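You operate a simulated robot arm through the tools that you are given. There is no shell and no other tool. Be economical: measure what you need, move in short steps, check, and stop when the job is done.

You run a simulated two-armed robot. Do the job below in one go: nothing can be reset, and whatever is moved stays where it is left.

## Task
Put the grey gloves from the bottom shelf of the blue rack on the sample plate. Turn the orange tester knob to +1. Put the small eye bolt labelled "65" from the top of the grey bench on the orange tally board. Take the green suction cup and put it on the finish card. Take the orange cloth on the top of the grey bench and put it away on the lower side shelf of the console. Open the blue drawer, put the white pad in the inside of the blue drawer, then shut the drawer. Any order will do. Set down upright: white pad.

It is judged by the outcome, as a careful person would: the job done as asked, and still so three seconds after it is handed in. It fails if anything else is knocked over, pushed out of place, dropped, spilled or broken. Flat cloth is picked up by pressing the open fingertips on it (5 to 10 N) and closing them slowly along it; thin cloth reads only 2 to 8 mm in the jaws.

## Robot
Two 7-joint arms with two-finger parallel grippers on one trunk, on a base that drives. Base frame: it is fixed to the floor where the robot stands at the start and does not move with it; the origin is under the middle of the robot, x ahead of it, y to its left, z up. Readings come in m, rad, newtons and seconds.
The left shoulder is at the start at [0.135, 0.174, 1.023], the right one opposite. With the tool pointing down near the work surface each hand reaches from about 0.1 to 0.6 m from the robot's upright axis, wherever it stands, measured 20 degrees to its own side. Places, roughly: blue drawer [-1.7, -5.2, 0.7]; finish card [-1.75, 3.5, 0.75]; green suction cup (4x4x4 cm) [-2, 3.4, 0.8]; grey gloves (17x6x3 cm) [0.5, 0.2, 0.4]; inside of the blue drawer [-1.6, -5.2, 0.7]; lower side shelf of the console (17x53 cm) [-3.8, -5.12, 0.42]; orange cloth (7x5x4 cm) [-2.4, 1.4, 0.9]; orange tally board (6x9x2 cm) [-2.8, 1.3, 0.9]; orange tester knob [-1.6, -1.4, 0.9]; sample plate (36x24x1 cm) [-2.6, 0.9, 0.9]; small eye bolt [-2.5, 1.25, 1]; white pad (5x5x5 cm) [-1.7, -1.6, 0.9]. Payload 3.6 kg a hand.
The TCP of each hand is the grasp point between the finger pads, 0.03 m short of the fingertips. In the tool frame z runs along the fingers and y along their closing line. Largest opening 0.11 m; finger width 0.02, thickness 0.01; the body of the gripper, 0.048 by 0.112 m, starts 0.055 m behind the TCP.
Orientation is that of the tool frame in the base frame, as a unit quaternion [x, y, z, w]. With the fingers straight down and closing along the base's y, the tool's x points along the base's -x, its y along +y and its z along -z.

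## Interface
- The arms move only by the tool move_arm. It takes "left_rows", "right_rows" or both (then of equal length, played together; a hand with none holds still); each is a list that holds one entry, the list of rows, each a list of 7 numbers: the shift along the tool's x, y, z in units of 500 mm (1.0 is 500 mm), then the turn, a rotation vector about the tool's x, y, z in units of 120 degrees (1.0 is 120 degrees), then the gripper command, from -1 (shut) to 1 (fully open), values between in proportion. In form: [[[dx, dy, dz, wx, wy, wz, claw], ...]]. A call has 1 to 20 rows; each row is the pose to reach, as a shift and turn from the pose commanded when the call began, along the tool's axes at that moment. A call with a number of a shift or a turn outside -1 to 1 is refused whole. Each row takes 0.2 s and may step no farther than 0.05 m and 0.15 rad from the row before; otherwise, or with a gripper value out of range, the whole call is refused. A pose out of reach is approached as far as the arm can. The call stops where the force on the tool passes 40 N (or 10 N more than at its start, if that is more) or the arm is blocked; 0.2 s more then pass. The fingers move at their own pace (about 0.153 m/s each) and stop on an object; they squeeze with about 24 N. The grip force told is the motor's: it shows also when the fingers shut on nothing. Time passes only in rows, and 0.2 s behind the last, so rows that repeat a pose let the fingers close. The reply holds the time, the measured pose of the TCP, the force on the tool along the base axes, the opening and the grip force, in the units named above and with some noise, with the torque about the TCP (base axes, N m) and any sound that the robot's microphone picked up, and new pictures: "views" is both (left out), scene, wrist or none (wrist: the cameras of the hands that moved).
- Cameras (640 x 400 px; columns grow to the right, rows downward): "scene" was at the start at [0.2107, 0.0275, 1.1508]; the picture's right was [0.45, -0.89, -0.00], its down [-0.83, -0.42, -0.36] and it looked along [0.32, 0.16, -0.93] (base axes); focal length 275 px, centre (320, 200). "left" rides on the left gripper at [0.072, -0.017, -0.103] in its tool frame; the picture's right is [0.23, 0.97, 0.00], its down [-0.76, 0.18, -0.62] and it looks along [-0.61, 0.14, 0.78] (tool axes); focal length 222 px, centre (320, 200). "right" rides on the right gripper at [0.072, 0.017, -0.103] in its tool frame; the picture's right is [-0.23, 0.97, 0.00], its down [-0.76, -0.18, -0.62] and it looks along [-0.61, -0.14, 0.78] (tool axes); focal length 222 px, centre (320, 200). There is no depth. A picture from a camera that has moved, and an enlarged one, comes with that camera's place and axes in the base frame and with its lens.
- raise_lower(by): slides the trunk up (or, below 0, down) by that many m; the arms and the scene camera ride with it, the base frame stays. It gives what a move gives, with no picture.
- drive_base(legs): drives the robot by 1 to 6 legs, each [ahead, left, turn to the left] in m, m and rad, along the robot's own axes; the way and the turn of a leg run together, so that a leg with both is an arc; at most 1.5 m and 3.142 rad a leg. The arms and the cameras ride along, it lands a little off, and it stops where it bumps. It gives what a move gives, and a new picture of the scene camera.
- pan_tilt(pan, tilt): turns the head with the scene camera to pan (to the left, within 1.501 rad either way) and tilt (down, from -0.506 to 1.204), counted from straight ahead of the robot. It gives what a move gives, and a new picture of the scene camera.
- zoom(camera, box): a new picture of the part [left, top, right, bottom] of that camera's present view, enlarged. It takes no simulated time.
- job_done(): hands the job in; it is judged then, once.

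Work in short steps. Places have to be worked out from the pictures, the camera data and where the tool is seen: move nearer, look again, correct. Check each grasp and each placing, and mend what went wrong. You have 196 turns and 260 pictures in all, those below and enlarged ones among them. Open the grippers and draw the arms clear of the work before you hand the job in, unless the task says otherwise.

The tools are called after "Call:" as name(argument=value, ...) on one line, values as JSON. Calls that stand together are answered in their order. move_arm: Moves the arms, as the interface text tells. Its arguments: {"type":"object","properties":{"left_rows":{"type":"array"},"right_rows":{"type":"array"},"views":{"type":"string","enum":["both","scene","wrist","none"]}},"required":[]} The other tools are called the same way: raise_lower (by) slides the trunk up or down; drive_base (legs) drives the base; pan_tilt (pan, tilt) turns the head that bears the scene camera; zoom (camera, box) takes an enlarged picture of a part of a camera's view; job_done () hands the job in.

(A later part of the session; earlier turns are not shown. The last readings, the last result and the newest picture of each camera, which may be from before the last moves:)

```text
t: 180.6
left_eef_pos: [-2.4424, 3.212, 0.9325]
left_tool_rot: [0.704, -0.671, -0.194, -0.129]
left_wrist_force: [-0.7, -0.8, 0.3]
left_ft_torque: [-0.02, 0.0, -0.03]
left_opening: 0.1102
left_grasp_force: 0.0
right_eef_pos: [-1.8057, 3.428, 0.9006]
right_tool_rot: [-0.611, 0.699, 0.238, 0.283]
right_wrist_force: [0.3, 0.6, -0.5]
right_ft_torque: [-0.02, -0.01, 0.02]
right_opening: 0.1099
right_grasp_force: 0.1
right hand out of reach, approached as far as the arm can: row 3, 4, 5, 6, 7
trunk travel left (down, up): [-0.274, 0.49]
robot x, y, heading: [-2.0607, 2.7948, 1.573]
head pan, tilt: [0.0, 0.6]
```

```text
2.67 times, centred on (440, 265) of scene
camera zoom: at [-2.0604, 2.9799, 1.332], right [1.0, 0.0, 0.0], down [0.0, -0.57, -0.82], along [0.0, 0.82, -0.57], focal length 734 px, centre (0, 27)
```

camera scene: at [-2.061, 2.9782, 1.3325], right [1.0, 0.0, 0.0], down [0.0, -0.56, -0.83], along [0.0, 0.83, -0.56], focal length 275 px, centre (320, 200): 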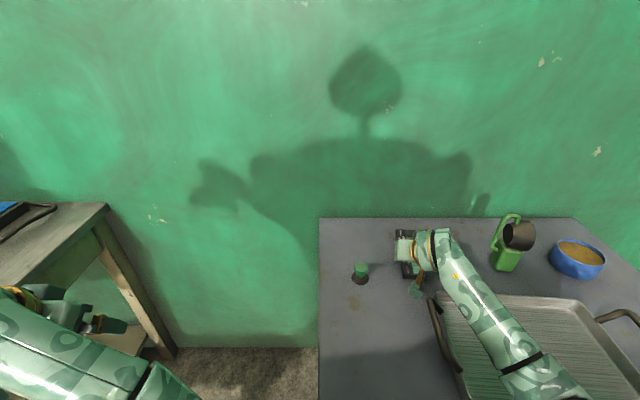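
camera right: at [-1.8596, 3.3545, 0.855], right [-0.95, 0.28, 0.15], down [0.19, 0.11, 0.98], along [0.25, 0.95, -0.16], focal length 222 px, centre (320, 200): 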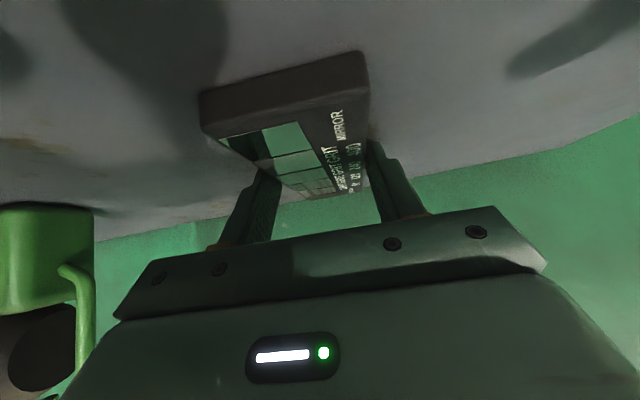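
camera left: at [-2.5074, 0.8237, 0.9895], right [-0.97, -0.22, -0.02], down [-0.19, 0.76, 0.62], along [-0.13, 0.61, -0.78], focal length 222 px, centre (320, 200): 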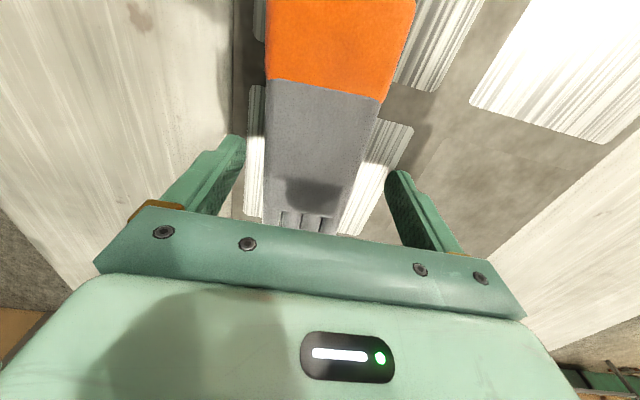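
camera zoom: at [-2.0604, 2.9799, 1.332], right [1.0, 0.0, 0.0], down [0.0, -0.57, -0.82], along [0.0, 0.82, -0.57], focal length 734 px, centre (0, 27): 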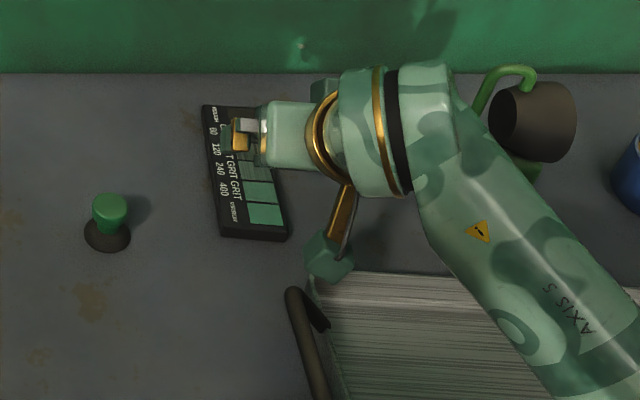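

The card is now at ≈(-1.826,3.49), 7°; original ≈(-1.809,3.455). One more short re-grip to finish: I move above its middle and down around it.

Call:
move_arm(right_rows=[[[-0.044, 0.028, 0.06, 0, 0, 0, 1], [-0.087, 0.057, 0.123, 0, 0, 0, 1], [-0.05, 0.058, 0.16, 0, 0, 0, 1], [-0.02, 0.059, 0.19, 0, 0, 0, 1], [-0.011, 0.059, 0.202, 0, 0, 0, 1]]], views="wrist")

```text
t: 181.8
left_eef_pos: [-2.4419, 3.2114, 0.9335]
left_tool_rot: [0.703, -0.672, -0.193, -0.13]
left_wrist_force: [-0.2, 0.1, 0.2]
left_ft_torque: [-0.03, 0.01, 0.0]
left_opening: 0.11
left_grasp_force: 0.0
right_eef_pos: [-1.8425, 3.4962, 0.829]
right_tool_rot: [-0.621, 0.694, 0.243, 0.272]
right_wrist_force: [-0.4, -3.2, 7.3]
right_ft_torque: [0.01, 0.38, 0.18]
right_opening: 0.1103
right_grasp_force: 0.2
right hand out of reach, approached as far as the arm can: row 1, 2, 3, 4, 5
trunk travel left (down, up): [-0.274, 0.49]
robot x, y, heading: [-2.0614, 2.7976, 1.579]
head pan, tilt: [0.0, 0.6]
camera right: at [-1.8727, 3.3765, 0.8553], right [-0.95, 0.27, 0.15], down [0.19, 0.11, 0.97], along [0.25, 0.95, -0.16], focal length 222 px, centre (320, 200)
```

right: 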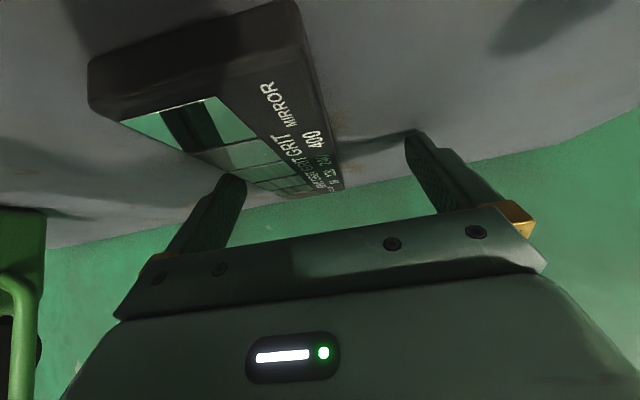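

I close on the card, then move it with the base (right 3.5 cm, back 3.5 cm).

Call:
move_arm(right_rows=[[[0, 0, 0, 0, 0, 0, 0.6], [0, 0, 0, 0, 0, 0, 0.2], [0, 0, 0, 0, 0, 0, -0.2], [0, 0, 0, 0, 0, 0, -0.3]]], views="none")

Call:
drive_base(legs=[[-0.035, -0.033, 0]])

Call:
move_arm(right_rows=[[[0, 0, 0, 0, 0, 0, 0.5], [0, 0, 0, 0, 0, 0, 1], [0, 0, 0, 0, 0, 0, 1]]], views="none")

Call:
raise_lower(by=0.1)

Call:
zoom(camera="scene", box=[300, 190, 580, 365])

```text
t: 182.8
left_eef_pos: [-2.4431, 3.212, 0.9332]
left_tool_rot: [0.704, -0.672, -0.193, -0.129]
left_wrist_force: [0.2, -0.7, -0.3]
left_ft_torque: [-0.01, 0.02, 0.0]
left_opening: 0.1101
left_grasp_force: 0.0
right_eef_pos: [-1.8425, 3.4968, 0.8288]
right_tool_rot: [-0.62, 0.694, 0.243, 0.273]
right_wrist_force: [-2.8, 1.0, 11.8]
right_ft_torque: [0.29, 0.47, 0.1]
right_opening: 0.0576
right_grasp_force: 24.2
trunk travel left (down, up): [-0.274, 0.49]
robot x, y, heading: [-2.0619, 2.7992, 1.577]
head pan, tilt: [0.0, 0.6]
```

```text
t: 183.7
left_eef_pos: [-2.4089, 3.1765, 0.9344]
left_tool_rot: [0.703, -0.672, -0.193, -0.13]
left_wrist_force: [-0.1, 0.4, -1.1]
left_ft_torque: [-0.01, 0.05, -0.03]
left_opening: 0.1098
left_grasp_force: 0.1
right_eef_pos: [-1.8096, 3.4612, 0.8276]
right_tool_rot: [-0.62, 0.695, 0.242, 0.272]
right_wrist_force: [1.5, 3.3, 15.8]
right_ft_torque: [0.37, 0.48, -0.12]
right_opening: 0.0571
right_grasp_force: 24.0
trunk travel left (down, up): [-0.274, 0.49]
robot x, y, heading: [-2.0287, 2.7625, 1.571]
head pan, tilt: [0.0, 0.6]
camera scene: at [-2.0278, 2.9432, 1.3323], right [1.0, 0.0, 0.0], down [0.0, -0.56, -0.83], along [0.0, 0.83, -0.56], focal length 275 px, centre (320, 200)
```

scene: 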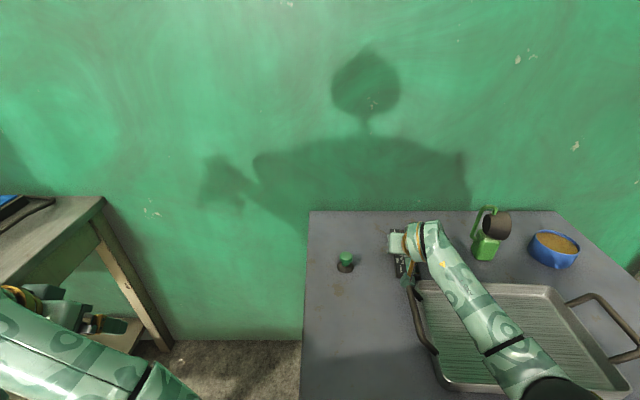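

```text
t: 184.5
left_eef_pos: [-2.4097, 3.1767, 0.935]
left_tool_rot: [0.704, -0.672, -0.193, -0.128]
left_wrist_force: [0.7, 0.4, -0.1]
left_ft_torque: [-0.04, 0.02, 0.02]
left_opening: 0.1097
left_grasp_force: 0.1
right_eef_pos: [-1.8092, 3.4616, 0.8292]
right_tool_rot: [-0.621, 0.694, 0.243, 0.272]
right_wrist_force: [3.6, -0.6, 5.3]
right_ft_torque: [0.06, 0.21, 0.03]
right_opening: 0.1079
right_grasp_force: 0.0
trunk travel left (down, up): [-0.274, 0.49]
robot x, y, heading: [-2.0325, 2.7657, 1.577]
head pan, tilt: [0.0, 0.6]
```

```text
t: 185.8
left_eef_pos: [-2.4107, 3.1787, 1.0347]
left_tool_rot: [0.704, -0.671, -0.194, -0.129]
left_wrist_force: [0.0, -0.5, 0.3]
left_ft_torque: [0.01, -0.02, 0.0]
left_opening: 0.11
left_grasp_force: 0.0
right_eef_pos: [-1.8104, 3.4618, 0.9276]
right_tool_rot: [-0.617, 0.696, 0.241, 0.278]
right_wrist_force: [-0.1, -0.2, 0.3]
right_ft_torque: [-0.03, 0.0, 0.04]
right_opening: 0.11
right_grasp_force: 0.0
trunk travel left (down, up): [-0.374, 0.39]
robot x, y, heading: [-2.0301, 2.7639, 1.572]
head pan, tilt: [0.0, 0.6]
```

```text
2.29 times, centred on (440, 278) of scene
camera zoom: at [-2.0279, 2.9069, 1.4337], right [1.0, 0.0, 0.0], down [0.0, -0.57, -0.82], along [0.0, 0.82, -0.57], focal length 629 px, centre (46, 23)
```

zoom: 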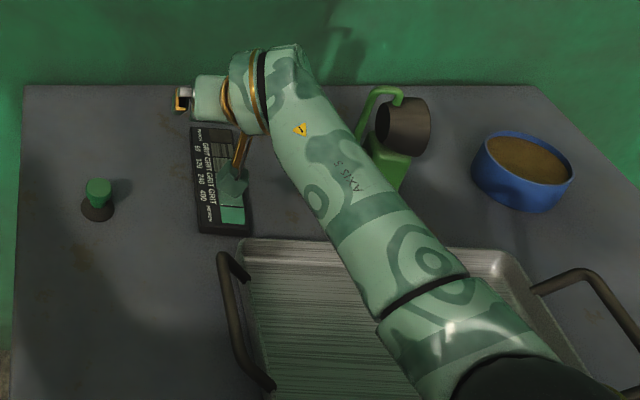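

The card is back at (-1.808,3.454) – its original spot. Now the suction cup at (-1.963,3.419): I move the right hand over it.

Call:
move_arm(right_rows=[[[0.036, 0.072, -0.021, 0, 0, 0, 0.3], [0.072, 0.145, -0.042, 0, 0, 0, 0.3], [0.108, 0.217, -0.062, 0, 0, 0, 0.3], [0.143, 0.289, -0.083, 0, 0, 0, 0.3], [0.143, 0.289, -0.083, 0, 0, 0, 0.3]]], views="wrist")

```text
t: 187.0
left_eef_pos: [-2.4105, 3.1795, 1.0333]
left_tool_rot: [0.704, -0.671, -0.194, -0.127]
left_wrist_force: [-0.8, -0.9, -0.4]
left_ft_torque: [-0.03, 0.0, -0.01]
left_opening: 0.1099
left_grasp_force: 0.0
right_eef_pos: [-1.9646, 3.4005, 0.9094]
right_tool_rot: [-0.617, 0.696, 0.242, 0.277]
right_wrist_force: [-0.3, -0.3, -1.0]
right_ft_torque: [0.0, -0.01, 0.03]
right_opening: 0.0716
right_grasp_force: 0.0
trunk travel left (down, up): [-0.374, 0.39]
robot x, y, heading: [-2.0265, 2.767, 1.575]
head pan, tilt: [0.0, 0.6]
camera right: at [-1.9952, 3.2799, 0.9344], right [-0.95, 0.28, 0.15], down [0.19, 0.11, 0.98], along [0.26, 0.95, -0.16], focal length 222 px, centre (320, 200)
```

right: 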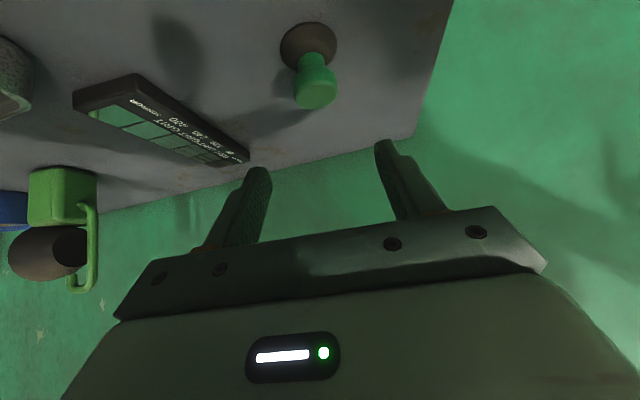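

Cup centred at (-1.967,3.413). I lower around its stem and close.

Call:
move_arm(right_rows=[[[0.04, 0.003, 0.042, 0, 0, 0, 0.3], [0.08, 0.006, 0.084, 0, 0, 0, 0.3], [0.106, 0.007, 0.112, 0, 0, 0, 0.3], [0.106, 0.007, 0.112, 0, 0, 0, -1], [0.106, 0.007, 0.112, 0, 0, 0, -1], [0.106, 0.007, 0.112, 0, 0, 0, -1]]], views="wrist")

```text
t: 188.4
left_eef_pos: [-2.4114, 3.1782, 1.0341]
left_tool_rot: [0.704, -0.671, -0.194, -0.128]
left_wrist_force: [-0.3, -1.3, -0.5]
left_ft_torque: [-0.02, 0.0, 0.01]
left_opening: 0.1101
left_grasp_force: 0.1
right_eef_pos: [-1.9659, 3.3995, 0.8311]
right_tool_rot: [-0.617, 0.696, 0.242, 0.277]
right_wrist_force: [-0.1, -0.1, 1.6]
right_ft_torque: [-0.01, 0.02, 0.01]
right_opening: 0.036
right_grasp_force: 24.4
trunk travel left (down, up): [-0.374, 0.39]
robot x, y, heading: [-2.0267, 2.7669, 1.577]
head pan, tilt: [0.0, 0.6]
camera right: at [-1.9983, 3.2793, 0.8575], right [-0.95, 0.28, 0.15], down [0.19, 0.11, 0.98], along [0.26, 0.95, -0.16], focal length 222 px, centre (320, 200)
```

right: 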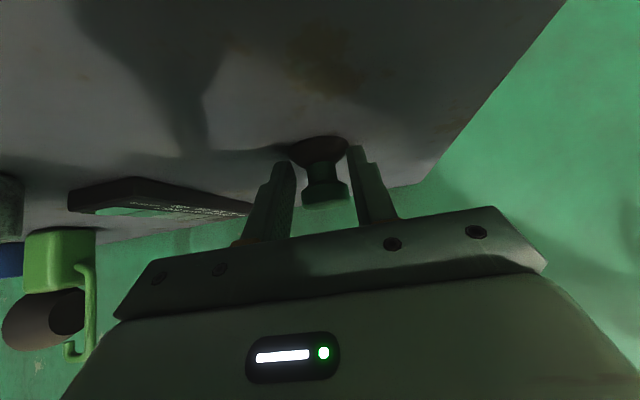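

Cup gripped (36 mm). I lift 8 cm with the trunk and carry it over the card (aiming at (-1.804,3.485), clear of the tray handle).

Call:
raise_lower(by=0.08)

Call:
move_arm(right_rows=[[[-0.027, -0.061, 0.026, 0, 0, 0, -1], [-0.053, -0.122, 0.051, 0, 0, 0, -1], [-0.08, -0.184, 0.077, 0, 0, 0, -1], [-0.106, -0.245, 0.102, 0, 0, 0, -1], [-0.133, -0.306, 0.128, 0, 0, 0, -1], [-0.133, -0.306, 0.128, 0, 0, 0, -1]]], views="wrist")

Call:
zoom(camera="scene", box=[300, 190, 580, 365])

```text
t: 189.6
left_eef_pos: [-2.4128, 3.1798, 1.1176]
left_tool_rot: [0.704, -0.67, -0.198, -0.13]
left_wrist_force: [-0.6, -0.6, -0.4]
left_ft_torque: [-0.01, 0.01, 0.04]
left_opening: 0.1101
left_grasp_force: 0.0
right_eef_pos: [-1.9675, 3.3998, 0.9115]
right_tool_rot: [-0.617, 0.696, 0.242, 0.277]
right_wrist_force: [0.6, 0.0, -0.4]
right_ft_torque: [0.0, -0.01, 0.0]
right_opening: 0.0357
right_grasp_force: 24.1
trunk travel left (down, up): [-0.454, 0.31]
robot x, y, heading: [-2.0309, 2.7632, 1.573]
head pan, tilt: [0.0, 0.6]
```

```text
t: 191.0
left_eef_pos: [-2.4126, 3.1773, 1.1158]
left_tool_rot: [0.705, -0.669, -0.198, -0.127]
left_wrist_force: [0.1, 0.0, -0.4]
left_ft_torque: [0.05, -0.03, -0.03]
left_opening: 0.11
left_grasp_force: 0.0
right_eef_pos: [-1.8108, 3.4583, 0.9169]
right_tool_rot: [-0.617, 0.696, 0.242, 0.277]
right_wrist_force: [-0.6, -0.2, 0.5]
right_ft_torque: [0.01, 0.03, 0.02]
right_opening: 0.0357
right_grasp_force: 23.6
right hand out of reach, approached as far as the arm can: row 5, 6
trunk travel left (down, up): [-0.454, 0.31]
robot x, y, heading: [-2.0269, 2.7606, 1.574]
head pan, tilt: [0.0, 0.6]
camera right: at [-1.8416, 3.3391, 0.9425], right [-0.95, 0.28, 0.15], down [0.19, 0.11, 0.98], along [0.26, 0.95, -0.16], focal length 222 px, centre (320, 200)
```

right: 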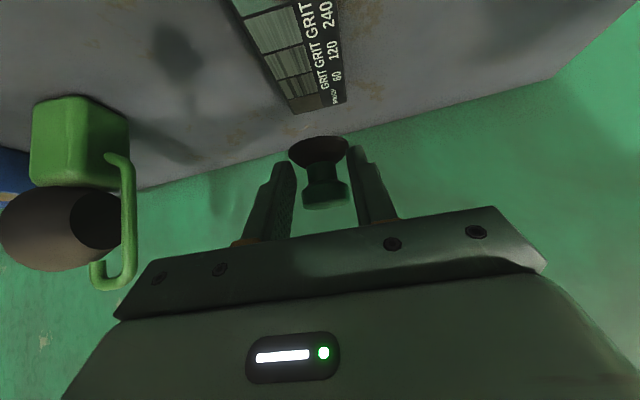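

```text
2.29 times, centred on (440, 278) of scene
camera zoom: at [-2.0279, 2.8861, 1.5145], right [1.0, 0.0, 0.0], down [0.0, -0.57, -0.82], along [0.0, 0.82, -0.57], focal length 629 px, centre (46, 23)
```

zoom: 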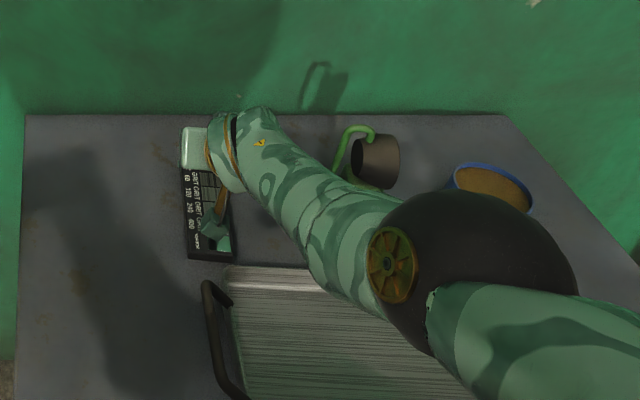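

Above the card now. I lower with the trunk.

Call:
raise_lower(by=-0.056)

Call:
raise_lower(by=-0.006)

Call:
zoom(camera="right", box=[160, 40, 480, 240])

```text
t: 192.0
left_eef_pos: [-2.4136, 3.1767, 1.059]
left_tool_rot: [0.705, -0.669, -0.198, -0.127]
left_wrist_force: [0.4, 0.7, 0.0]
left_ft_torque: [0.02, -0.05, -0.01]
left_opening: 0.1101
left_grasp_force: 0.1
right_eef_pos: [-1.8098, 3.4605, 0.8478]
right_tool_rot: [-0.62, 0.697, 0.236, 0.272]
right_wrist_force: [0.4, 4.0, 12.6]
right_ft_torque: [0.57, -0.01, 0.01]
right_opening: 0.0358
right_grasp_force: 23.9
trunk travel left (down, up): [-0.398, 0.366]
robot x, y, heading: [-2.0304, 2.7621, 1.575]
head pan, tilt: [0.0, 0.6]
```

```text
t: 192.5
left_eef_pos: [-2.4128, 3.1748, 1.0537]
left_tool_rot: [0.704, -0.67, -0.196, -0.129]
left_wrist_force: [1.2, 0.5, -0.1]
left_ft_torque: [-0.02, 0.03, 0.0]
left_opening: 0.1101
left_grasp_force: 0.0
right_eef_pos: [-1.8109, 3.4605, 0.8441]
right_tool_rot: [-0.619, 0.697, 0.234, 0.274]
right_wrist_force: [1.7, 1.2, 34.9]
right_ft_torque: [0.67, -0.01, -0.05]
right_opening: 0.0361
right_grasp_force: 23.6
trunk travel left (down, up): [-0.392, 0.372]
robot x, y, heading: [-2.0289, 2.7641, 1.571]
head pan, tilt: [0.0, 0.6]
```

```text
2.00 times, centred on (320, 140) of right
camera zoom: at [-1.8422, 3.3397, 0.872], right [-0.95, 0.28, 0.14], down [0.18, 0.12, 0.98], along [0.26, 0.95, -0.17], focal length 444 px, centre (320, 320)
```

zoom: 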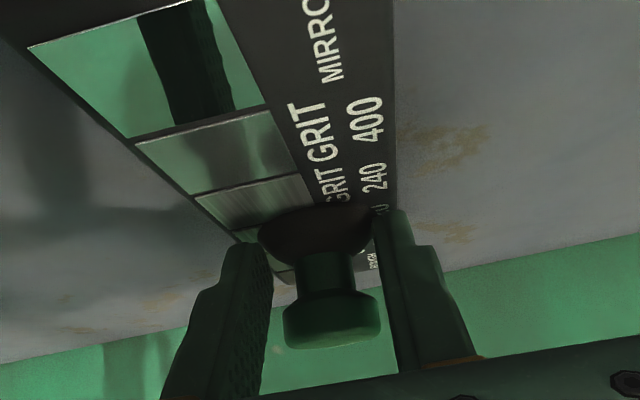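

Cup rests on the card. I ease off slightly, open, and then rise.

Call:
raise_lower(by=0.004)

Call:
move_arm(right_rows=[[[0, 0, 0, 0, 0, 0, 0], [0, 0, 0, 0, 0, 0, 0.5], [0, 0, 0, 0, 0, 0, 0.5]]], views="wrist")

Call:
raise_lower(by=0.15)

Call:
drive_base(legs=[[-0.4, 0, 0]])

```text
t: 193.1
left_eef_pos: [-2.4124, 3.1754, 1.0575]
left_tool_rot: [0.704, -0.671, -0.195, -0.129]
left_wrist_force: [0.0, 0.7, -0.5]
left_ft_torque: [0.02, -0.02, -0.01]
left_opening: 0.11
left_grasp_force: 0.1
right_eef_pos: [-1.8113, 3.4599, 0.8456]
right_tool_rot: [-0.62, 0.697, 0.234, 0.272]
right_wrist_force: [1.6, 5.5, 22.2]
right_ft_torque: [0.64, -0.1, 0.01]
right_opening: 0.0357
right_grasp_force: 23.9
trunk travel left (down, up): [-0.396, 0.368]
robot x, y, heading: [-2.0312, 2.7638, 1.571]
head pan, tilt: [0.0, 0.6]
```

```text
t: 193.9
left_eef_pos: [-2.4113, 3.1758, 1.0579]
left_tool_rot: [0.704, -0.671, -0.195, -0.128]
left_wrist_force: [0.1, 0.7, 0.3]
left_ft_torque: [0.0, 0.03, -0.01]
left_opening: 0.11
left_grasp_force: 0.0
right_eef_pos: [-1.8085, 3.4585, 0.8449]
right_tool_rot: [-0.619, 0.699, 0.234, 0.271]
right_wrist_force: [8.0, -2.2, 25.0]
right_ft_torque: [0.4, 0.7, -0.25]
right_opening: 0.0786
right_grasp_force: 0.0
trunk travel left (down, up): [-0.396, 0.368]
robot x, y, heading: [-2.0257, 2.7667, 1.573]
head pan, tilt: [0.0, 0.6]
camera right: at [-1.8414, 3.3386, 0.8729], right [-0.95, 0.29, 0.14], down [0.19, 0.13, 0.97], along [0.26, 0.95, -0.17], focal length 222 px, centre (320, 200)
```

right: 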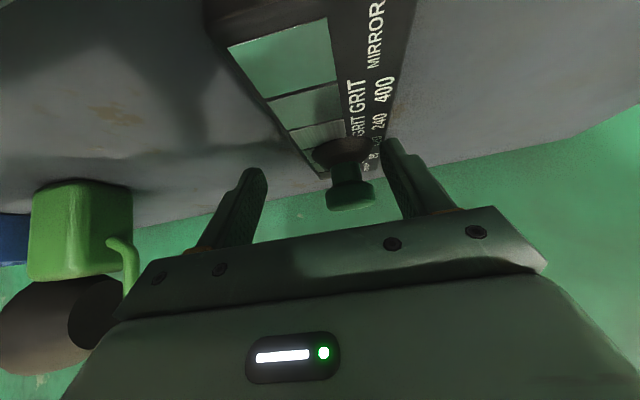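

```text
t: 195.6
left_eef_pos: [-2.4145, 3.1812, 1.2119]
left_tool_rot: [0.705, -0.668, -0.2, -0.129]
left_wrist_force: [-0.4, 0.3, 0.5]
left_ft_torque: [0.03, 0.01, 0.01]
left_opening: 0.1098
left_grasp_force: 0.1
right_eef_pos: [-1.8091, 3.4631, 1.0307]
right_tool_rot: [-0.613, 0.692, 0.252, 0.287]
right_wrist_force: [0.5, -0.3, 1.4]
right_ft_torque: [-0.02, -0.01, 0.0]
right_opening: 0.0826
right_grasp_force: 0.0
trunk travel left (down, up): [-0.546, 0.218]
robot x, y, heading: [-2.0308, 2.7645, 1.572]
head pan, tilt: [0.0, 0.6]
```

```text
t: 198.1
left_eef_pos: [-2.414, 2.7819, 1.2096]
left_tool_rot: [0.706, -0.668, -0.199, -0.126]
left_wrist_force: [0.4, -0.1, -0.7]
left_ft_torque: [0.04, -0.02, 0.01]
left_opening: 0.1099
left_grasp_force: 0.1
right_eef_pos: [-1.8107, 3.0676, 1.0305]
right_tool_rot: [-0.613, 0.692, 0.252, 0.286]
right_wrist_force: [1.0, -0.1, 0.1]
right_ft_torque: [0.01, 0.0, -0.02]
right_opening: 0.0824
right_grasp_force: 0.0
trunk travel left (down, up): [-0.546, 0.218]
robot x, y, heading: [-2.0271, 2.3691, 1.581]
head pan, tilt: [0.0, 0.6]
camera scene: at [-2.0266, 2.4765, 1.6071], right [1.0, 0.0, 0.0], down [0.0, -0.57, -0.82], along [0.0, 0.82, -0.57], focal length 275 px, centre (320, 200)
```

scene: 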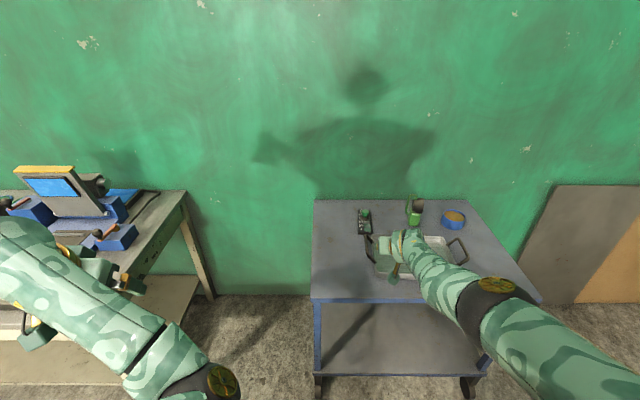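

Verify the cup and card from here.

Call:
zoom(camera="scene", box=[300, 180, 500, 305])

```text
3.20 times, centred on (400, 242) of scene
camera zoom: at [-2.0266, 2.4765, 1.6071], right [1.0, 0.0, 0.0], down [0.0, -0.57, -0.82], along [0.0, 0.82, -0.57], focal length 880 px, centre (64, 64)
```

zoom: 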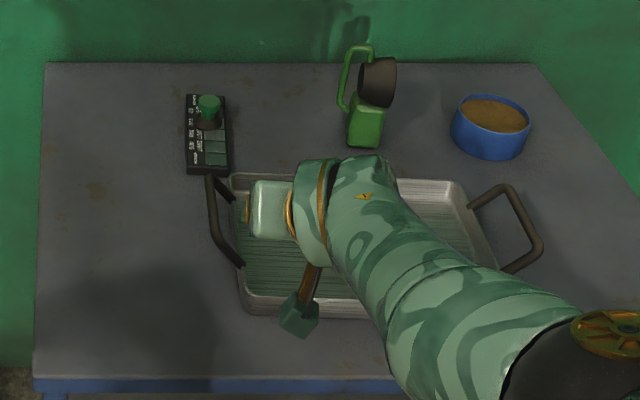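

Cup and card are good, tray in place. Now the orange cloth: I retract the right hand, turn round and go to the grey bench's end.

Call:
move_arm(right_rows=[[[0.047, -0.01, -0.07, 0, 0, 0, 0.5], [0.094, -0.02, -0.14, 0, 0, 0, 0.5], [0.141, -0.03, -0.21, 0, 0, 0, 0.5], [0.188, -0.04, -0.28, 0, 0, 0, 0.5], [0.235, -0.05, -0.35, 0, 0, 0, 0.5], [0.282, -0.06, -0.42, 0, 0, 0, 0.5]]], views="none")

Call:
drive_base(legs=[[0, 0, 3.13], [0.3, -0.19, 0]])

```text
t: 199.5
left_eef_pos: [-2.4162, 2.7812, 1.2092]
left_tool_rot: [0.707, -0.666, -0.2, -0.126]
left_wrist_force: [0.3, 0.4, 0.7]
left_ft_torque: [-0.01, 0.02, -0.01]
left_opening: 0.11
left_grasp_force: 0.0
right_eef_pos: [-1.8419, 3.0241, 0.9635]
right_tool_rot: [-0.613, 0.692, 0.252, 0.287]
right_wrist_force: [-0.2, 0.7, 0.1]
right_ft_torque: [-0.03, 0.0, 0.01]
right_opening: 0.0824
right_grasp_force: 0.0
right hand out of reach, approached as far as the arm can: row 1, 2, 3, 4, 5, 6
trunk travel left (down, up): [-0.546, 0.218]
robot x, y, heading: [-2.0282, 2.3661, 1.574]
head pan, tilt: [0.0, 0.6]
```

```text
t: 209.0
left_eef_pos: [-1.852, 1.6464, 1.2102]
left_tool_rot: [0.681, 0.693, -0.13, 0.198]
left_wrist_force: [-0.6, -0.2, -0.9]
left_ft_torque: [-0.01, 0.0, -0.03]
left_opening: 0.1099
left_grasp_force: 0.1
right_eef_pos: [-2.435, 1.4253, 0.9639]
right_tool_rot: [0.703, 0.6, -0.291, 0.247]
right_wrist_force: [-0.5, 0.4, -0.4]
right_ft_torque: [-0.05, 0.03, -0.01]
right_opening: 0.0824
right_grasp_force: 0.1
trunk travel left (down, up): [-0.546, 0.218]
robot x, y, heading: [-2.2239, 2.0805, -1.605]
head pan, tilt: [0.0, 0.6]
camera scene: at [-2.2275, 1.9693, 1.607], right [-1.0, 0.03, 0.0], down [0.02, 0.57, -0.82], along [-0.03, -0.82, -0.57], focal length 275 px, centre (320, 200)
```

scene: 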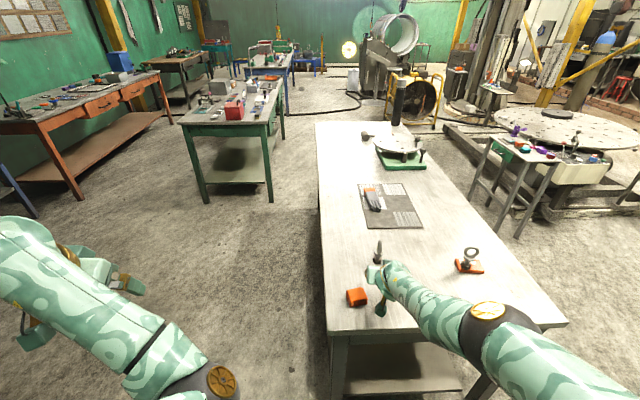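

The right arm slid down again near full reach, but it hovers beside the cloth. I zoom at the cloth to plan the grasp using base and trunk motion.

Call:
zoom(camera="scene", box=[320, 230, 420, 330])

Call:
move_arm(right_rows=[[[0, 0, 0, 0, 0, 0, 1], [0, 0, 0, 0, 0, 0, 1]]], views="wrist")

```text
4.00 times, centred on (370, 280) of scene
camera zoom: at [-2.2275, 1.9693, 1.607], right [-1.0, 0.03, 0.0], down [0.02, 0.57, -0.82], along [-0.03, -0.82, -0.57], focal length 1100 px, centre (120, -120)
```

zoom: 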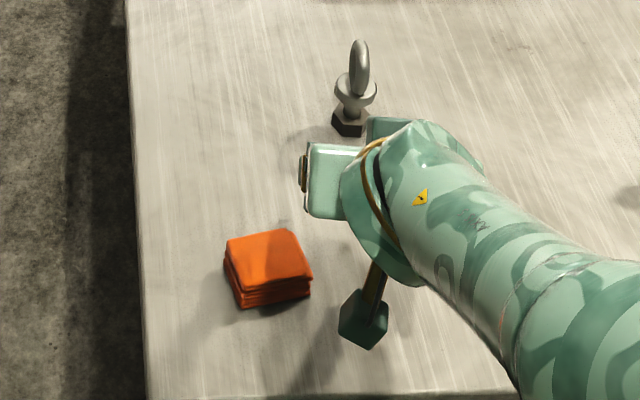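

```text
t: 209.6
left_eef_pos: [-1.8518, 1.6465, 1.2096]
left_tool_rot: [0.68, 0.694, -0.129, 0.198]
left_wrist_force: [0.7, -0.5, -0.4]
left_ft_torque: [0.02, -0.02, -0.02]
left_opening: 0.1102
left_grasp_force: 0.0
right_eef_pos: [-2.436, 1.4264, 0.965]
right_tool_rot: [0.703, 0.6, -0.291, 0.246]
right_wrist_force: [-0.3, 0.6, -0.4]
right_ft_torque: [-0.02, -0.01, -0.02]
right_opening: 0.1103
right_grasp_force: 0.0
trunk travel left (down, up): [-0.546, 0.218]
robot x, y, heading: [-2.2234, 2.0729, -1.604]
head pan, tilt: [0.0, 0.6]
camera right: at [-2.3989, 1.5463, 0.9858], right [0.94, -0.31, 0.16], down [-0.19, -0.07, 0.98], along [-0.3, -0.95, -0.13], focal length 222 px, centre (320, 200)
```

right: 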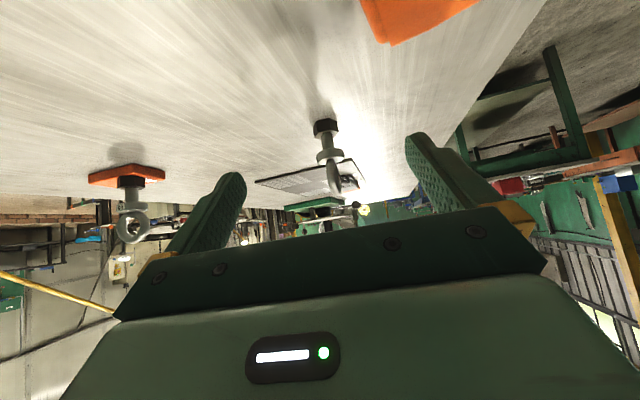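

Cloth top centre ≈(-2.36,1.455). I shift the base so the open fingers straddle it.

Call:
drive_base(legs=[[-0.053, 0.078, 0]])

Call:
raise_lower(by=-0.04)

Call:
move_arm(right_rows=[[[0, 0, 0, 0, 0, 0, 1]]], views="wrist")

```text
t: 210.8
left_eef_pos: [-1.7715, 1.6967, 1.2107]
left_tool_rot: [0.68, 0.694, -0.129, 0.198]
left_wrist_force: [0.5, -0.5, -0.2]
left_ft_torque: [-0.02, 0.05, 0.03]
left_opening: 0.11
left_grasp_force: 0.1
right_eef_pos: [-2.3553, 1.4779, 0.965]
right_tool_rot: [0.703, 0.6, -0.292, 0.247]
right_wrist_force: [-0.3, 0.4, 0.4]
right_ft_torque: [0.01, -0.01, -0.01]
right_opening: 0.1099
right_grasp_force: 0.1
trunk travel left (down, up): [-0.546, 0.218]
robot x, y, heading: [-2.1462, 2.1224, -1.604]
head pan, tilt: [0.0, 0.6]
camera scene: at [-2.1461, 2.0209, 1.6071], right [-1.0, 0.03, 0.0], down [0.02, 0.56, -0.83], along [-0.03, -0.82, -0.56], focal length 275 px, centre (320, 200)
```

scene: 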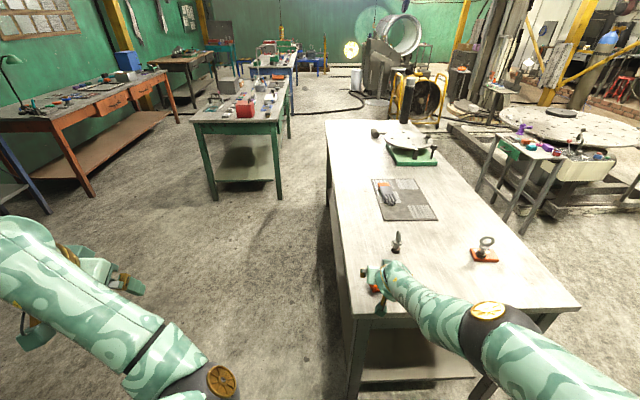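

```text
t: 211.6
left_eef_pos: [-1.7693, 1.6969, 1.1708]
left_tool_rot: [0.679, 0.694, -0.128, 0.201]
left_wrist_force: [-1.0, 0.0, 0.7]
left_ft_torque: [0.0, -0.03, -0.01]
left_opening: 0.1101
left_grasp_force: 0.0
right_eef_pos: [-2.355, 1.4761, 0.9198]
right_tool_rot: [0.705, 0.6, -0.29, 0.244]
right_wrist_force: [0.8, 0.0, 0.3]
right_ft_torque: [0.01, -0.01, 0.01]
right_opening: 0.1099
right_grasp_force: 0.0
trunk travel left (down, up): [-0.506, 0.258]
robot x, y, heading: [-2.1455, 2.1216, -1.605]
head pan, tilt: [0.0, 0.6]
```

```text
t: 212.0
left_eef_pos: [-1.7695, 1.6968, 1.1708]
left_tool_rot: [0.679, 0.694, -0.128, 0.2]
left_wrist_force: [0.7, -0.7, -0.4]
left_ft_torque: [0.01, 0.0, -0.01]
left_opening: 0.1101
left_grasp_force: 0.1
right_eef_pos: [-2.355, 1.4756, 0.9202]
right_tool_rot: [0.704, 0.601, -0.29, 0.245]
right_wrist_force: [0.3, -0.2, -0.2]
right_ft_torque: [-0.02, -0.02, -0.04]
right_opening: 0.1098
right_grasp_force: 0.1
trunk travel left (down, up): [-0.506, 0.258]
robot x, y, heading: [-2.1478, 2.1269, -1.602]
head pan, tilt: [0.0, 0.6]
camera right: at [-2.3182, 1.5961, 0.9424], right [0.94, -0.31, 0.16], down [-0.19, -0.08, 0.98], along [-0.3, -0.95, -0.13], focal length 222 px, centre (320, 200)
```

right: 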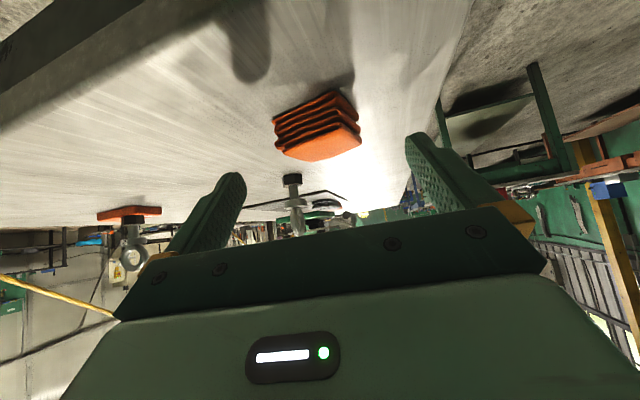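

Cloth is centred between the fingers. Lower and close.

Call:
raise_lower(by=-0.034)

Call:
move_arm(right_rows=[[[0, 0, 0, 0, 0, 0, 0.3], [0, 0, 0, 0, 0, 0, -0.3], [0, 0, 0, 0, 0, 0, -1], [0, 0, 0, 0, 0, 0, -1], [0, 0, 0, 0, 0, 0, -1]]], views="wrist")

```text
t: 212.8
left_eef_pos: [-1.7708, 1.6975, 1.1363]
left_tool_rot: [0.68, 0.694, -0.128, 0.198]
left_wrist_force: [-0.2, 0.2, -0.3]
left_ft_torque: [-0.03, 0.0, -0.02]
left_opening: 0.11
left_grasp_force: 0.2
right_eef_pos: [-2.3557, 1.477, 0.8803]
right_tool_rot: [0.705, 0.601, -0.287, 0.241]
right_wrist_force: [0.3, 0.9, 0.6]
right_ft_torque: [0.03, 0.0, 0.0]
right_opening: 0.1103
right_grasp_force: 0.1
trunk travel left (down, up): [-0.472, 0.292]
robot x, y, heading: [-2.1491, 2.1242, -1.606]
head pan, tilt: [0.0, 0.6]
```

```text
t: 214.0
left_eef_pos: [-1.7714, 1.6972, 1.1374]
left_tool_rot: [0.68, 0.694, -0.129, 0.199]
left_wrist_force: [0.3, 0.6, 0.2]
left_ft_torque: [0.02, -0.01, 0.02]
left_opening: 0.1099
left_grasp_force: 0.1
right_eef_pos: [-2.3554, 1.4744, 0.88]
right_tool_rot: [0.705, 0.602, -0.287, 0.241]
right_wrist_force: [-0.3, 0.0, 1.3]
right_ft_torque: [0.04, 0.0, 0.0]
right_opening: 0.0
right_grasp_force: 24.2
trunk travel left (down, up): [-0.472, 0.292]
robot x, y, heading: [-2.1459, 2.1249, -1.608]
head pan, tilt: [0.0, 0.6]
camera right: at [-2.3181, 1.5957, 0.9038], right [0.94, -0.32, 0.15], down [-0.19, -0.08, 0.98], along [-0.3, -0.94, -0.14], focal length 222 px, centre (320, 200)
```

right: 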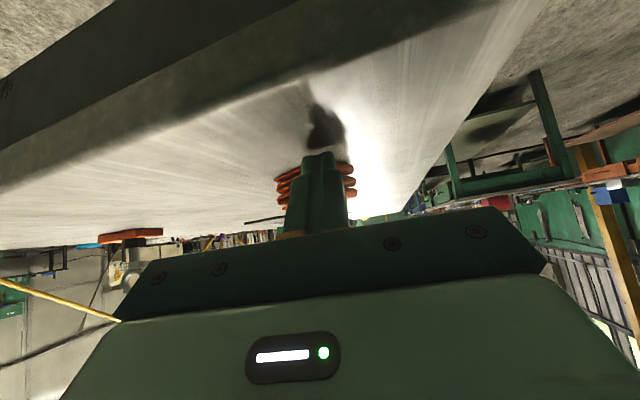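

The fingers closed just in front of the cloth (its near face is at y≈1.456). I reopen and drive 3.5 cm further, then close.

Call:
move_arm(right_rows=[[[0, 0, 0, 0, 0, 0, 1], [0, 0, 0, 0, 0, 0, 1], [0, 0, 0, 0, 0, 0, 1]]], views="none")

Call:
drive_base(legs=[[0.037, 0, 0]])

Call:
move_arm(right_rows=[[[0, 0, 0, 0, 0, 0, 0.3], [0, 0, 0, 0, 0, 0, -0.3], [0, 0, 0, 0, 0, 0, -1], [0, 0, 0, 0, 0, 0, -1], [0, 0, 0, 0, 0, 0, -1]]], views="wrist")

```text
t: 214.8
left_eef_pos: [-1.7719, 1.6971, 1.1361]
left_tool_rot: [0.68, 0.694, -0.129, 0.199]
left_wrist_force: [0.0, 0.1, -0.2]
left_ft_torque: [-0.02, -0.01, -0.01]
left_opening: 0.11
left_grasp_force: 0.0
right_eef_pos: [-2.355, 1.4767, 0.8806]
right_tool_rot: [0.705, 0.601, -0.288, 0.242]
right_wrist_force: [-0.4, 0.7, 0.0]
right_ft_torque: [0.05, 0.02, -0.02]
right_opening: 0.1101
right_grasp_force: 0.0
trunk travel left (down, up): [-0.472, 0.292]
robot x, y, heading: [-2.1464, 2.1265, -1.604]
head pan, tilt: [0.0, 0.6]
```

```text
t: 215.6
left_eef_pos: [-1.7721, 1.6597, 1.1352]
left_tool_rot: [0.68, 0.695, -0.127, 0.198]
left_wrist_force: [0.1, -0.4, -0.4]
left_ft_torque: [0.02, 0.0, 0.0]
left_opening: 0.11
left_grasp_force: 0.0
right_eef_pos: [-2.3559, 1.4388, 0.8797]
right_tool_rot: [0.705, 0.602, -0.287, 0.242]
right_wrist_force: [-0.3, -0.2, 0.1]
right_ft_torque: [-0.05, 0.01, -0.01]
right_opening: 0.1101
right_grasp_force: 0.0
trunk travel left (down, up): [-0.472, 0.292]
robot x, y, heading: [-2.1425, 2.0848, -1.599]
head pan, tilt: [0.0, 0.6]
camera scene: at [-2.1488, 1.9714, 1.5325], right [-1.0, 0.03, 0.0], down [0.02, 0.57, -0.82], along [-0.03, -0.82, -0.57], focal length 275 px, centre (320, 200)
```

scene: 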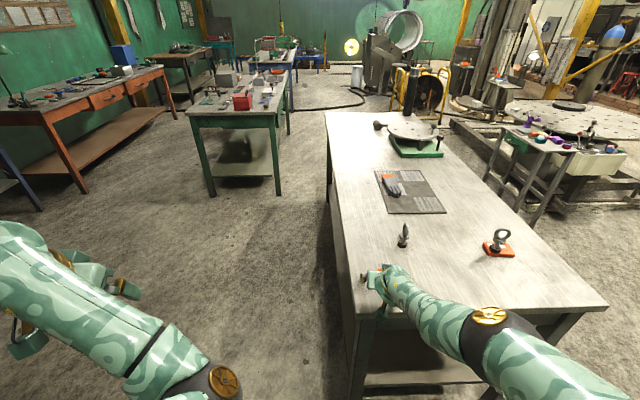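

```text
t: 216.8
left_eef_pos: [-1.7722, 1.6606, 1.1377]
left_tool_rot: [0.68, 0.694, -0.128, 0.199]
left_wrist_force: [0.9, 1.6, 0.2]
left_ft_torque: [0.02, -0.01, -0.02]
left_opening: 0.1099
left_grasp_force: 0.0
right_eef_pos: [-2.3567, 1.4395, 0.8796]
right_tool_rot: [0.705, 0.602, -0.287, 0.241]
right_wrist_force: [0.6, -0.2, 0.0]
right_ft_torque: [0.03, -0.01, -0.01]
right_opening: 0.0
right_grasp_force: 23.6
trunk travel left (down, up): [-0.472, 0.292]
robot x, y, heading: [-2.1453, 2.0875, -1.599]
head pan, tilt: [0.0, 0.6]
camera right: at [-2.3193, 1.5586, 0.9037], right [0.94, -0.32, 0.15], down [-0.19, -0.08, 0.98], along [-0.3, -0.94, -0.14], focal length 222 px, centre (320, 200)
```

right: 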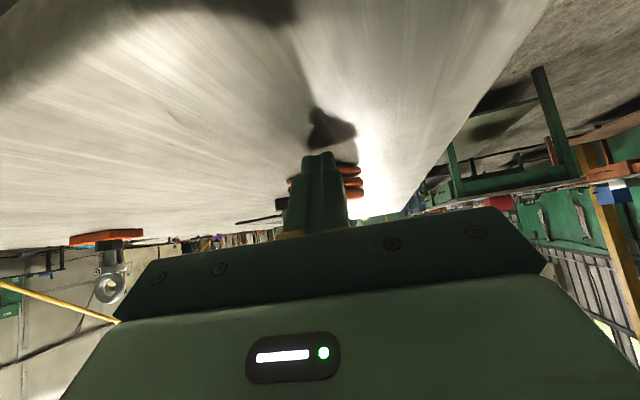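

Still closed on nothing. I raise and look at where the cloth is.

Call:
raise_lower(by=0.08)

Call:
move_arm(right_rows=[[[0, 0, 0, 0, 0, 0, 1], [0, 0, 0, 0, 0, 0, 1], [0, 0, 0, 0, 0, 0, 1]]], views="wrist")

Call:
zoom(camera="scene", box=[320, 210, 440, 310])

```text
t: 218.0
left_eef_pos: [-1.7715, 1.659, 1.2173]
left_tool_rot: [0.679, 0.694, -0.13, 0.2]
left_wrist_force: [0.3, -0.5, -0.4]
left_ft_torque: [-0.02, -0.03, 0.01]
left_opening: 0.11
left_grasp_force: 0.1
right_eef_pos: [-2.357, 1.4371, 0.97]
right_tool_rot: [0.703, 0.599, -0.293, 0.247]
right_wrist_force: [0.4, -0.5, 0.4]
right_ft_torque: [-0.02, -0.02, 0.03]
right_opening: 0.0
right_grasp_force: 24.2
trunk travel left (down, up): [-0.552, 0.212]
robot x, y, heading: [-2.1467, 2.0856, -1.605]
head pan, tilt: [0.0, 0.6]
```

```text
t: 218.8
left_eef_pos: [-1.7702, 1.6594, 1.2167]
left_tool_rot: [0.679, 0.695, -0.128, 0.2]
left_wrist_force: [0.2, 0.0, -0.5]
left_ft_torque: [0.04, -0.01, -0.01]
left_opening: 0.1102
left_grasp_force: 0.1
right_eef_pos: [-2.3569, 1.4386, 0.9699]
right_tool_rot: [0.703, 0.6, -0.291, 0.246]
right_wrist_force: [0.9, -0.2, -0.3]
right_ft_torque: [0.0, 0.02, 0.03]
right_opening: 0.1102
right_grasp_force: 0.1
trunk travel left (down, up): [-0.552, 0.212]
robot x, y, heading: [-2.1447, 2.0887, -1.603]
head pan, tilt: [0.0, 0.6]
camera right: at [-2.3195, 1.5577, 0.9923], right [0.94, -0.31, 0.16], down [-0.19, -0.07, 0.98], along [-0.3, -0.95, -0.12], focal length 222 px, centre (320, 200)
```

right: 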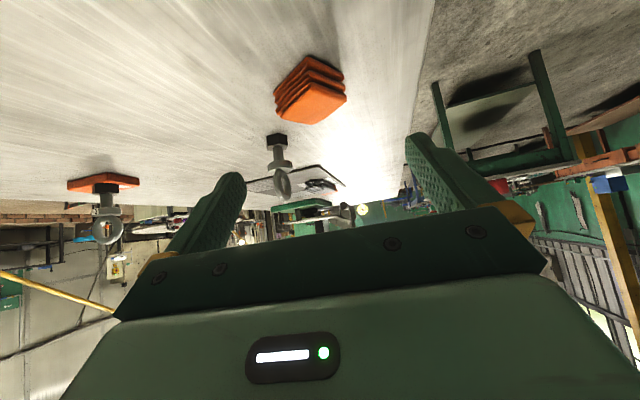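

```text
4.00 times, centred on (380, 260) of scene
camera zoom: at [-2.1484, 1.9837, 1.6131], right [-1.0, 0.03, 0.0], down [0.02, 0.56, -0.82], along [-0.03, -0.82, -0.57], focal length 1100 px, centre (80, -40)
```

zoom: 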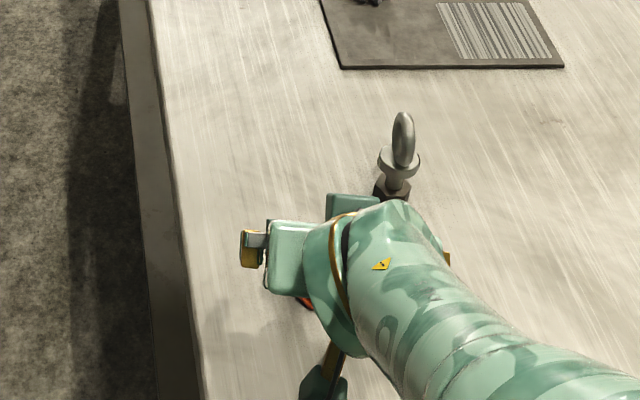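

The first squeeze popped the cloth forward; it is now centred ≈(-2.366,1.37). I drive 5.3 cm ahead, lower over it and close.

Call:
drive_base(legs=[[0.054, -0.004, 0]])

Call:
move_arm(right_rows=[[[0, 0, 0, 0, 0, 0, 1]]], views="wrist")

```text
t: 219.8
left_eef_pos: [-1.7751, 1.6074, 1.2175]
left_tool_rot: [0.679, 0.694, -0.128, 0.2]
left_wrist_force: [0.1, -1.1, -0.2]
left_ft_torque: [0.01, -0.01, 0.02]
left_opening: 0.1101
left_grasp_force: 0.0
right_eef_pos: [-2.3618, 1.3851, 0.9711]
right_tool_rot: [0.703, 0.599, -0.293, 0.248]
right_wrist_force: [0.2, 0.0, 0.7]
right_ft_torque: [-0.04, 0.03, 0.03]
right_opening: 0.1099
right_grasp_force: 0.0
trunk travel left (down, up): [-0.552, 0.212]
robot x, y, heading: [-2.1536, 2.0355, -1.601]
head pan, tilt: [0.0, 0.6]
camera scene: at [-2.1536, 1.9323, 1.6133], right [-1.0, 0.03, 0.0], down [0.02, 0.56, -0.83], along [-0.03, -0.83, -0.56], focal length 275 px, centre (320, 200)
```

scene: 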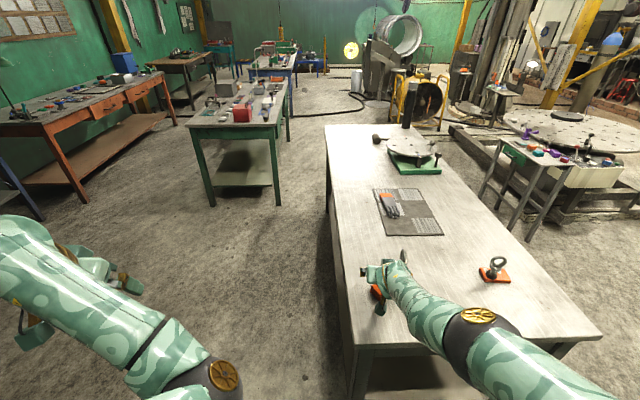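

```text
t: 220.2
left_eef_pos: [-1.7745, 1.6117, 1.2184]
left_tool_rot: [0.678, 0.695, -0.129, 0.202]
left_wrist_force: [-0.4, 0.7, -0.9]
left_ft_torque: [-0.04, -0.01, -0.01]
left_opening: 0.11
left_grasp_force: 0.0
right_eef_pos: [-2.3616, 1.3872, 0.9725]
right_tool_rot: [0.702, 0.6, -0.292, 0.248]
right_wrist_force: [-0.2, -0.2, 0.0]
right_ft_torque: [-0.01, 0.0, -0.05]
right_opening: 0.1102
right_grasp_force: 0.0
trunk travel left (down, up): [-0.552, 0.212]
robot x, y, heading: [-2.1517, 2.0352, -1.607]
head pan, tilt: [0.0, 0.6]
camera right: at [-2.3249, 1.5072, 0.9937], right [0.94, -0.31, 0.16], down [-0.19, -0.07, 0.98], along [-0.3, -0.95, -0.12], focal length 222 px, centre (320, 200)
```

right: 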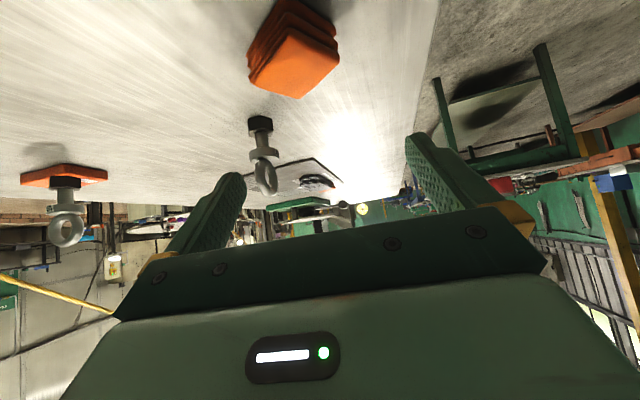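

Cloth centre confirmed at (-2.37,1.369), right under the fingertips. Lower and close.

Call:
raise_lower(by=-0.08)

Call:
move_arm(right_rows=[[[0, 0, 0, 0, 0, 0, 0.3], [0, 0, 0, 0, 0, 0, -0.2], [0, 0, 0, 0, 0, 0, -1], [0, 0, 0, 0, 0, 0, -1], [0, 0, 0, 0, 0, 0, -1]]], views="wrist")

```text
t: 221.3
left_eef_pos: [-1.7761, 1.6067, 1.1375]
left_tool_rot: [0.679, 0.695, -0.128, 0.2]
left_wrist_force: [-0.4, -0.5, 0.6]
left_ft_torque: [0.03, 0.02, -0.02]
left_opening: 0.1099
left_grasp_force: 0.1
right_eef_pos: [-2.3622, 1.3845, 0.8815]
right_tool_rot: [0.705, 0.602, -0.288, 0.242]
right_wrist_force: [-0.8, -0.3, -0.4]
right_ft_torque: [-0.02, 0.0, -0.02]
right_opening: 0.11
right_grasp_force: 0.0
trunk travel left (down, up): [-0.472, 0.292]
robot x, y, heading: [-2.153, 2.0309, -1.603]
head pan, tilt: [0.0, 0.6]
```

```text
t: 222.5
left_eef_pos: [-1.7766, 1.6077, 1.1375]
left_tool_rot: [0.679, 0.695, -0.127, 0.2]
left_wrist_force: [1.3, 0.5, 0.1]
left_ft_torque: [-0.04, 0.02, 0.01]
left_opening: 0.1097
left_grasp_force: 0.0
right_eef_pos: [-2.3621, 1.3843, 0.8811]
right_tool_rot: [0.705, 0.601, -0.288, 0.241]
right_wrist_force: [-0.9, -0.9, 3.5]
right_ft_torque: [-0.11, -0.01, -0.06]
right_opening: 0.0753
right_grasp_force: 24.1
trunk travel left (down, up): [-0.472, 0.292]
robot x, y, heading: [-2.1525, 2.0342, -1.603]
head pan, tilt: [0.0, 0.6]
camera right: at [-2.325, 1.5048, 0.9047], right [0.94, -0.32, 0.15], down [-0.19, -0.08, 0.98], along [-0.3, -0.94, -0.14], focal length 222 px, centre (320, 200)
```

right: 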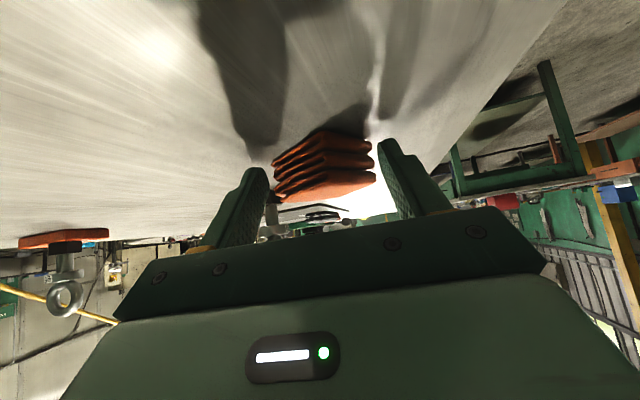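

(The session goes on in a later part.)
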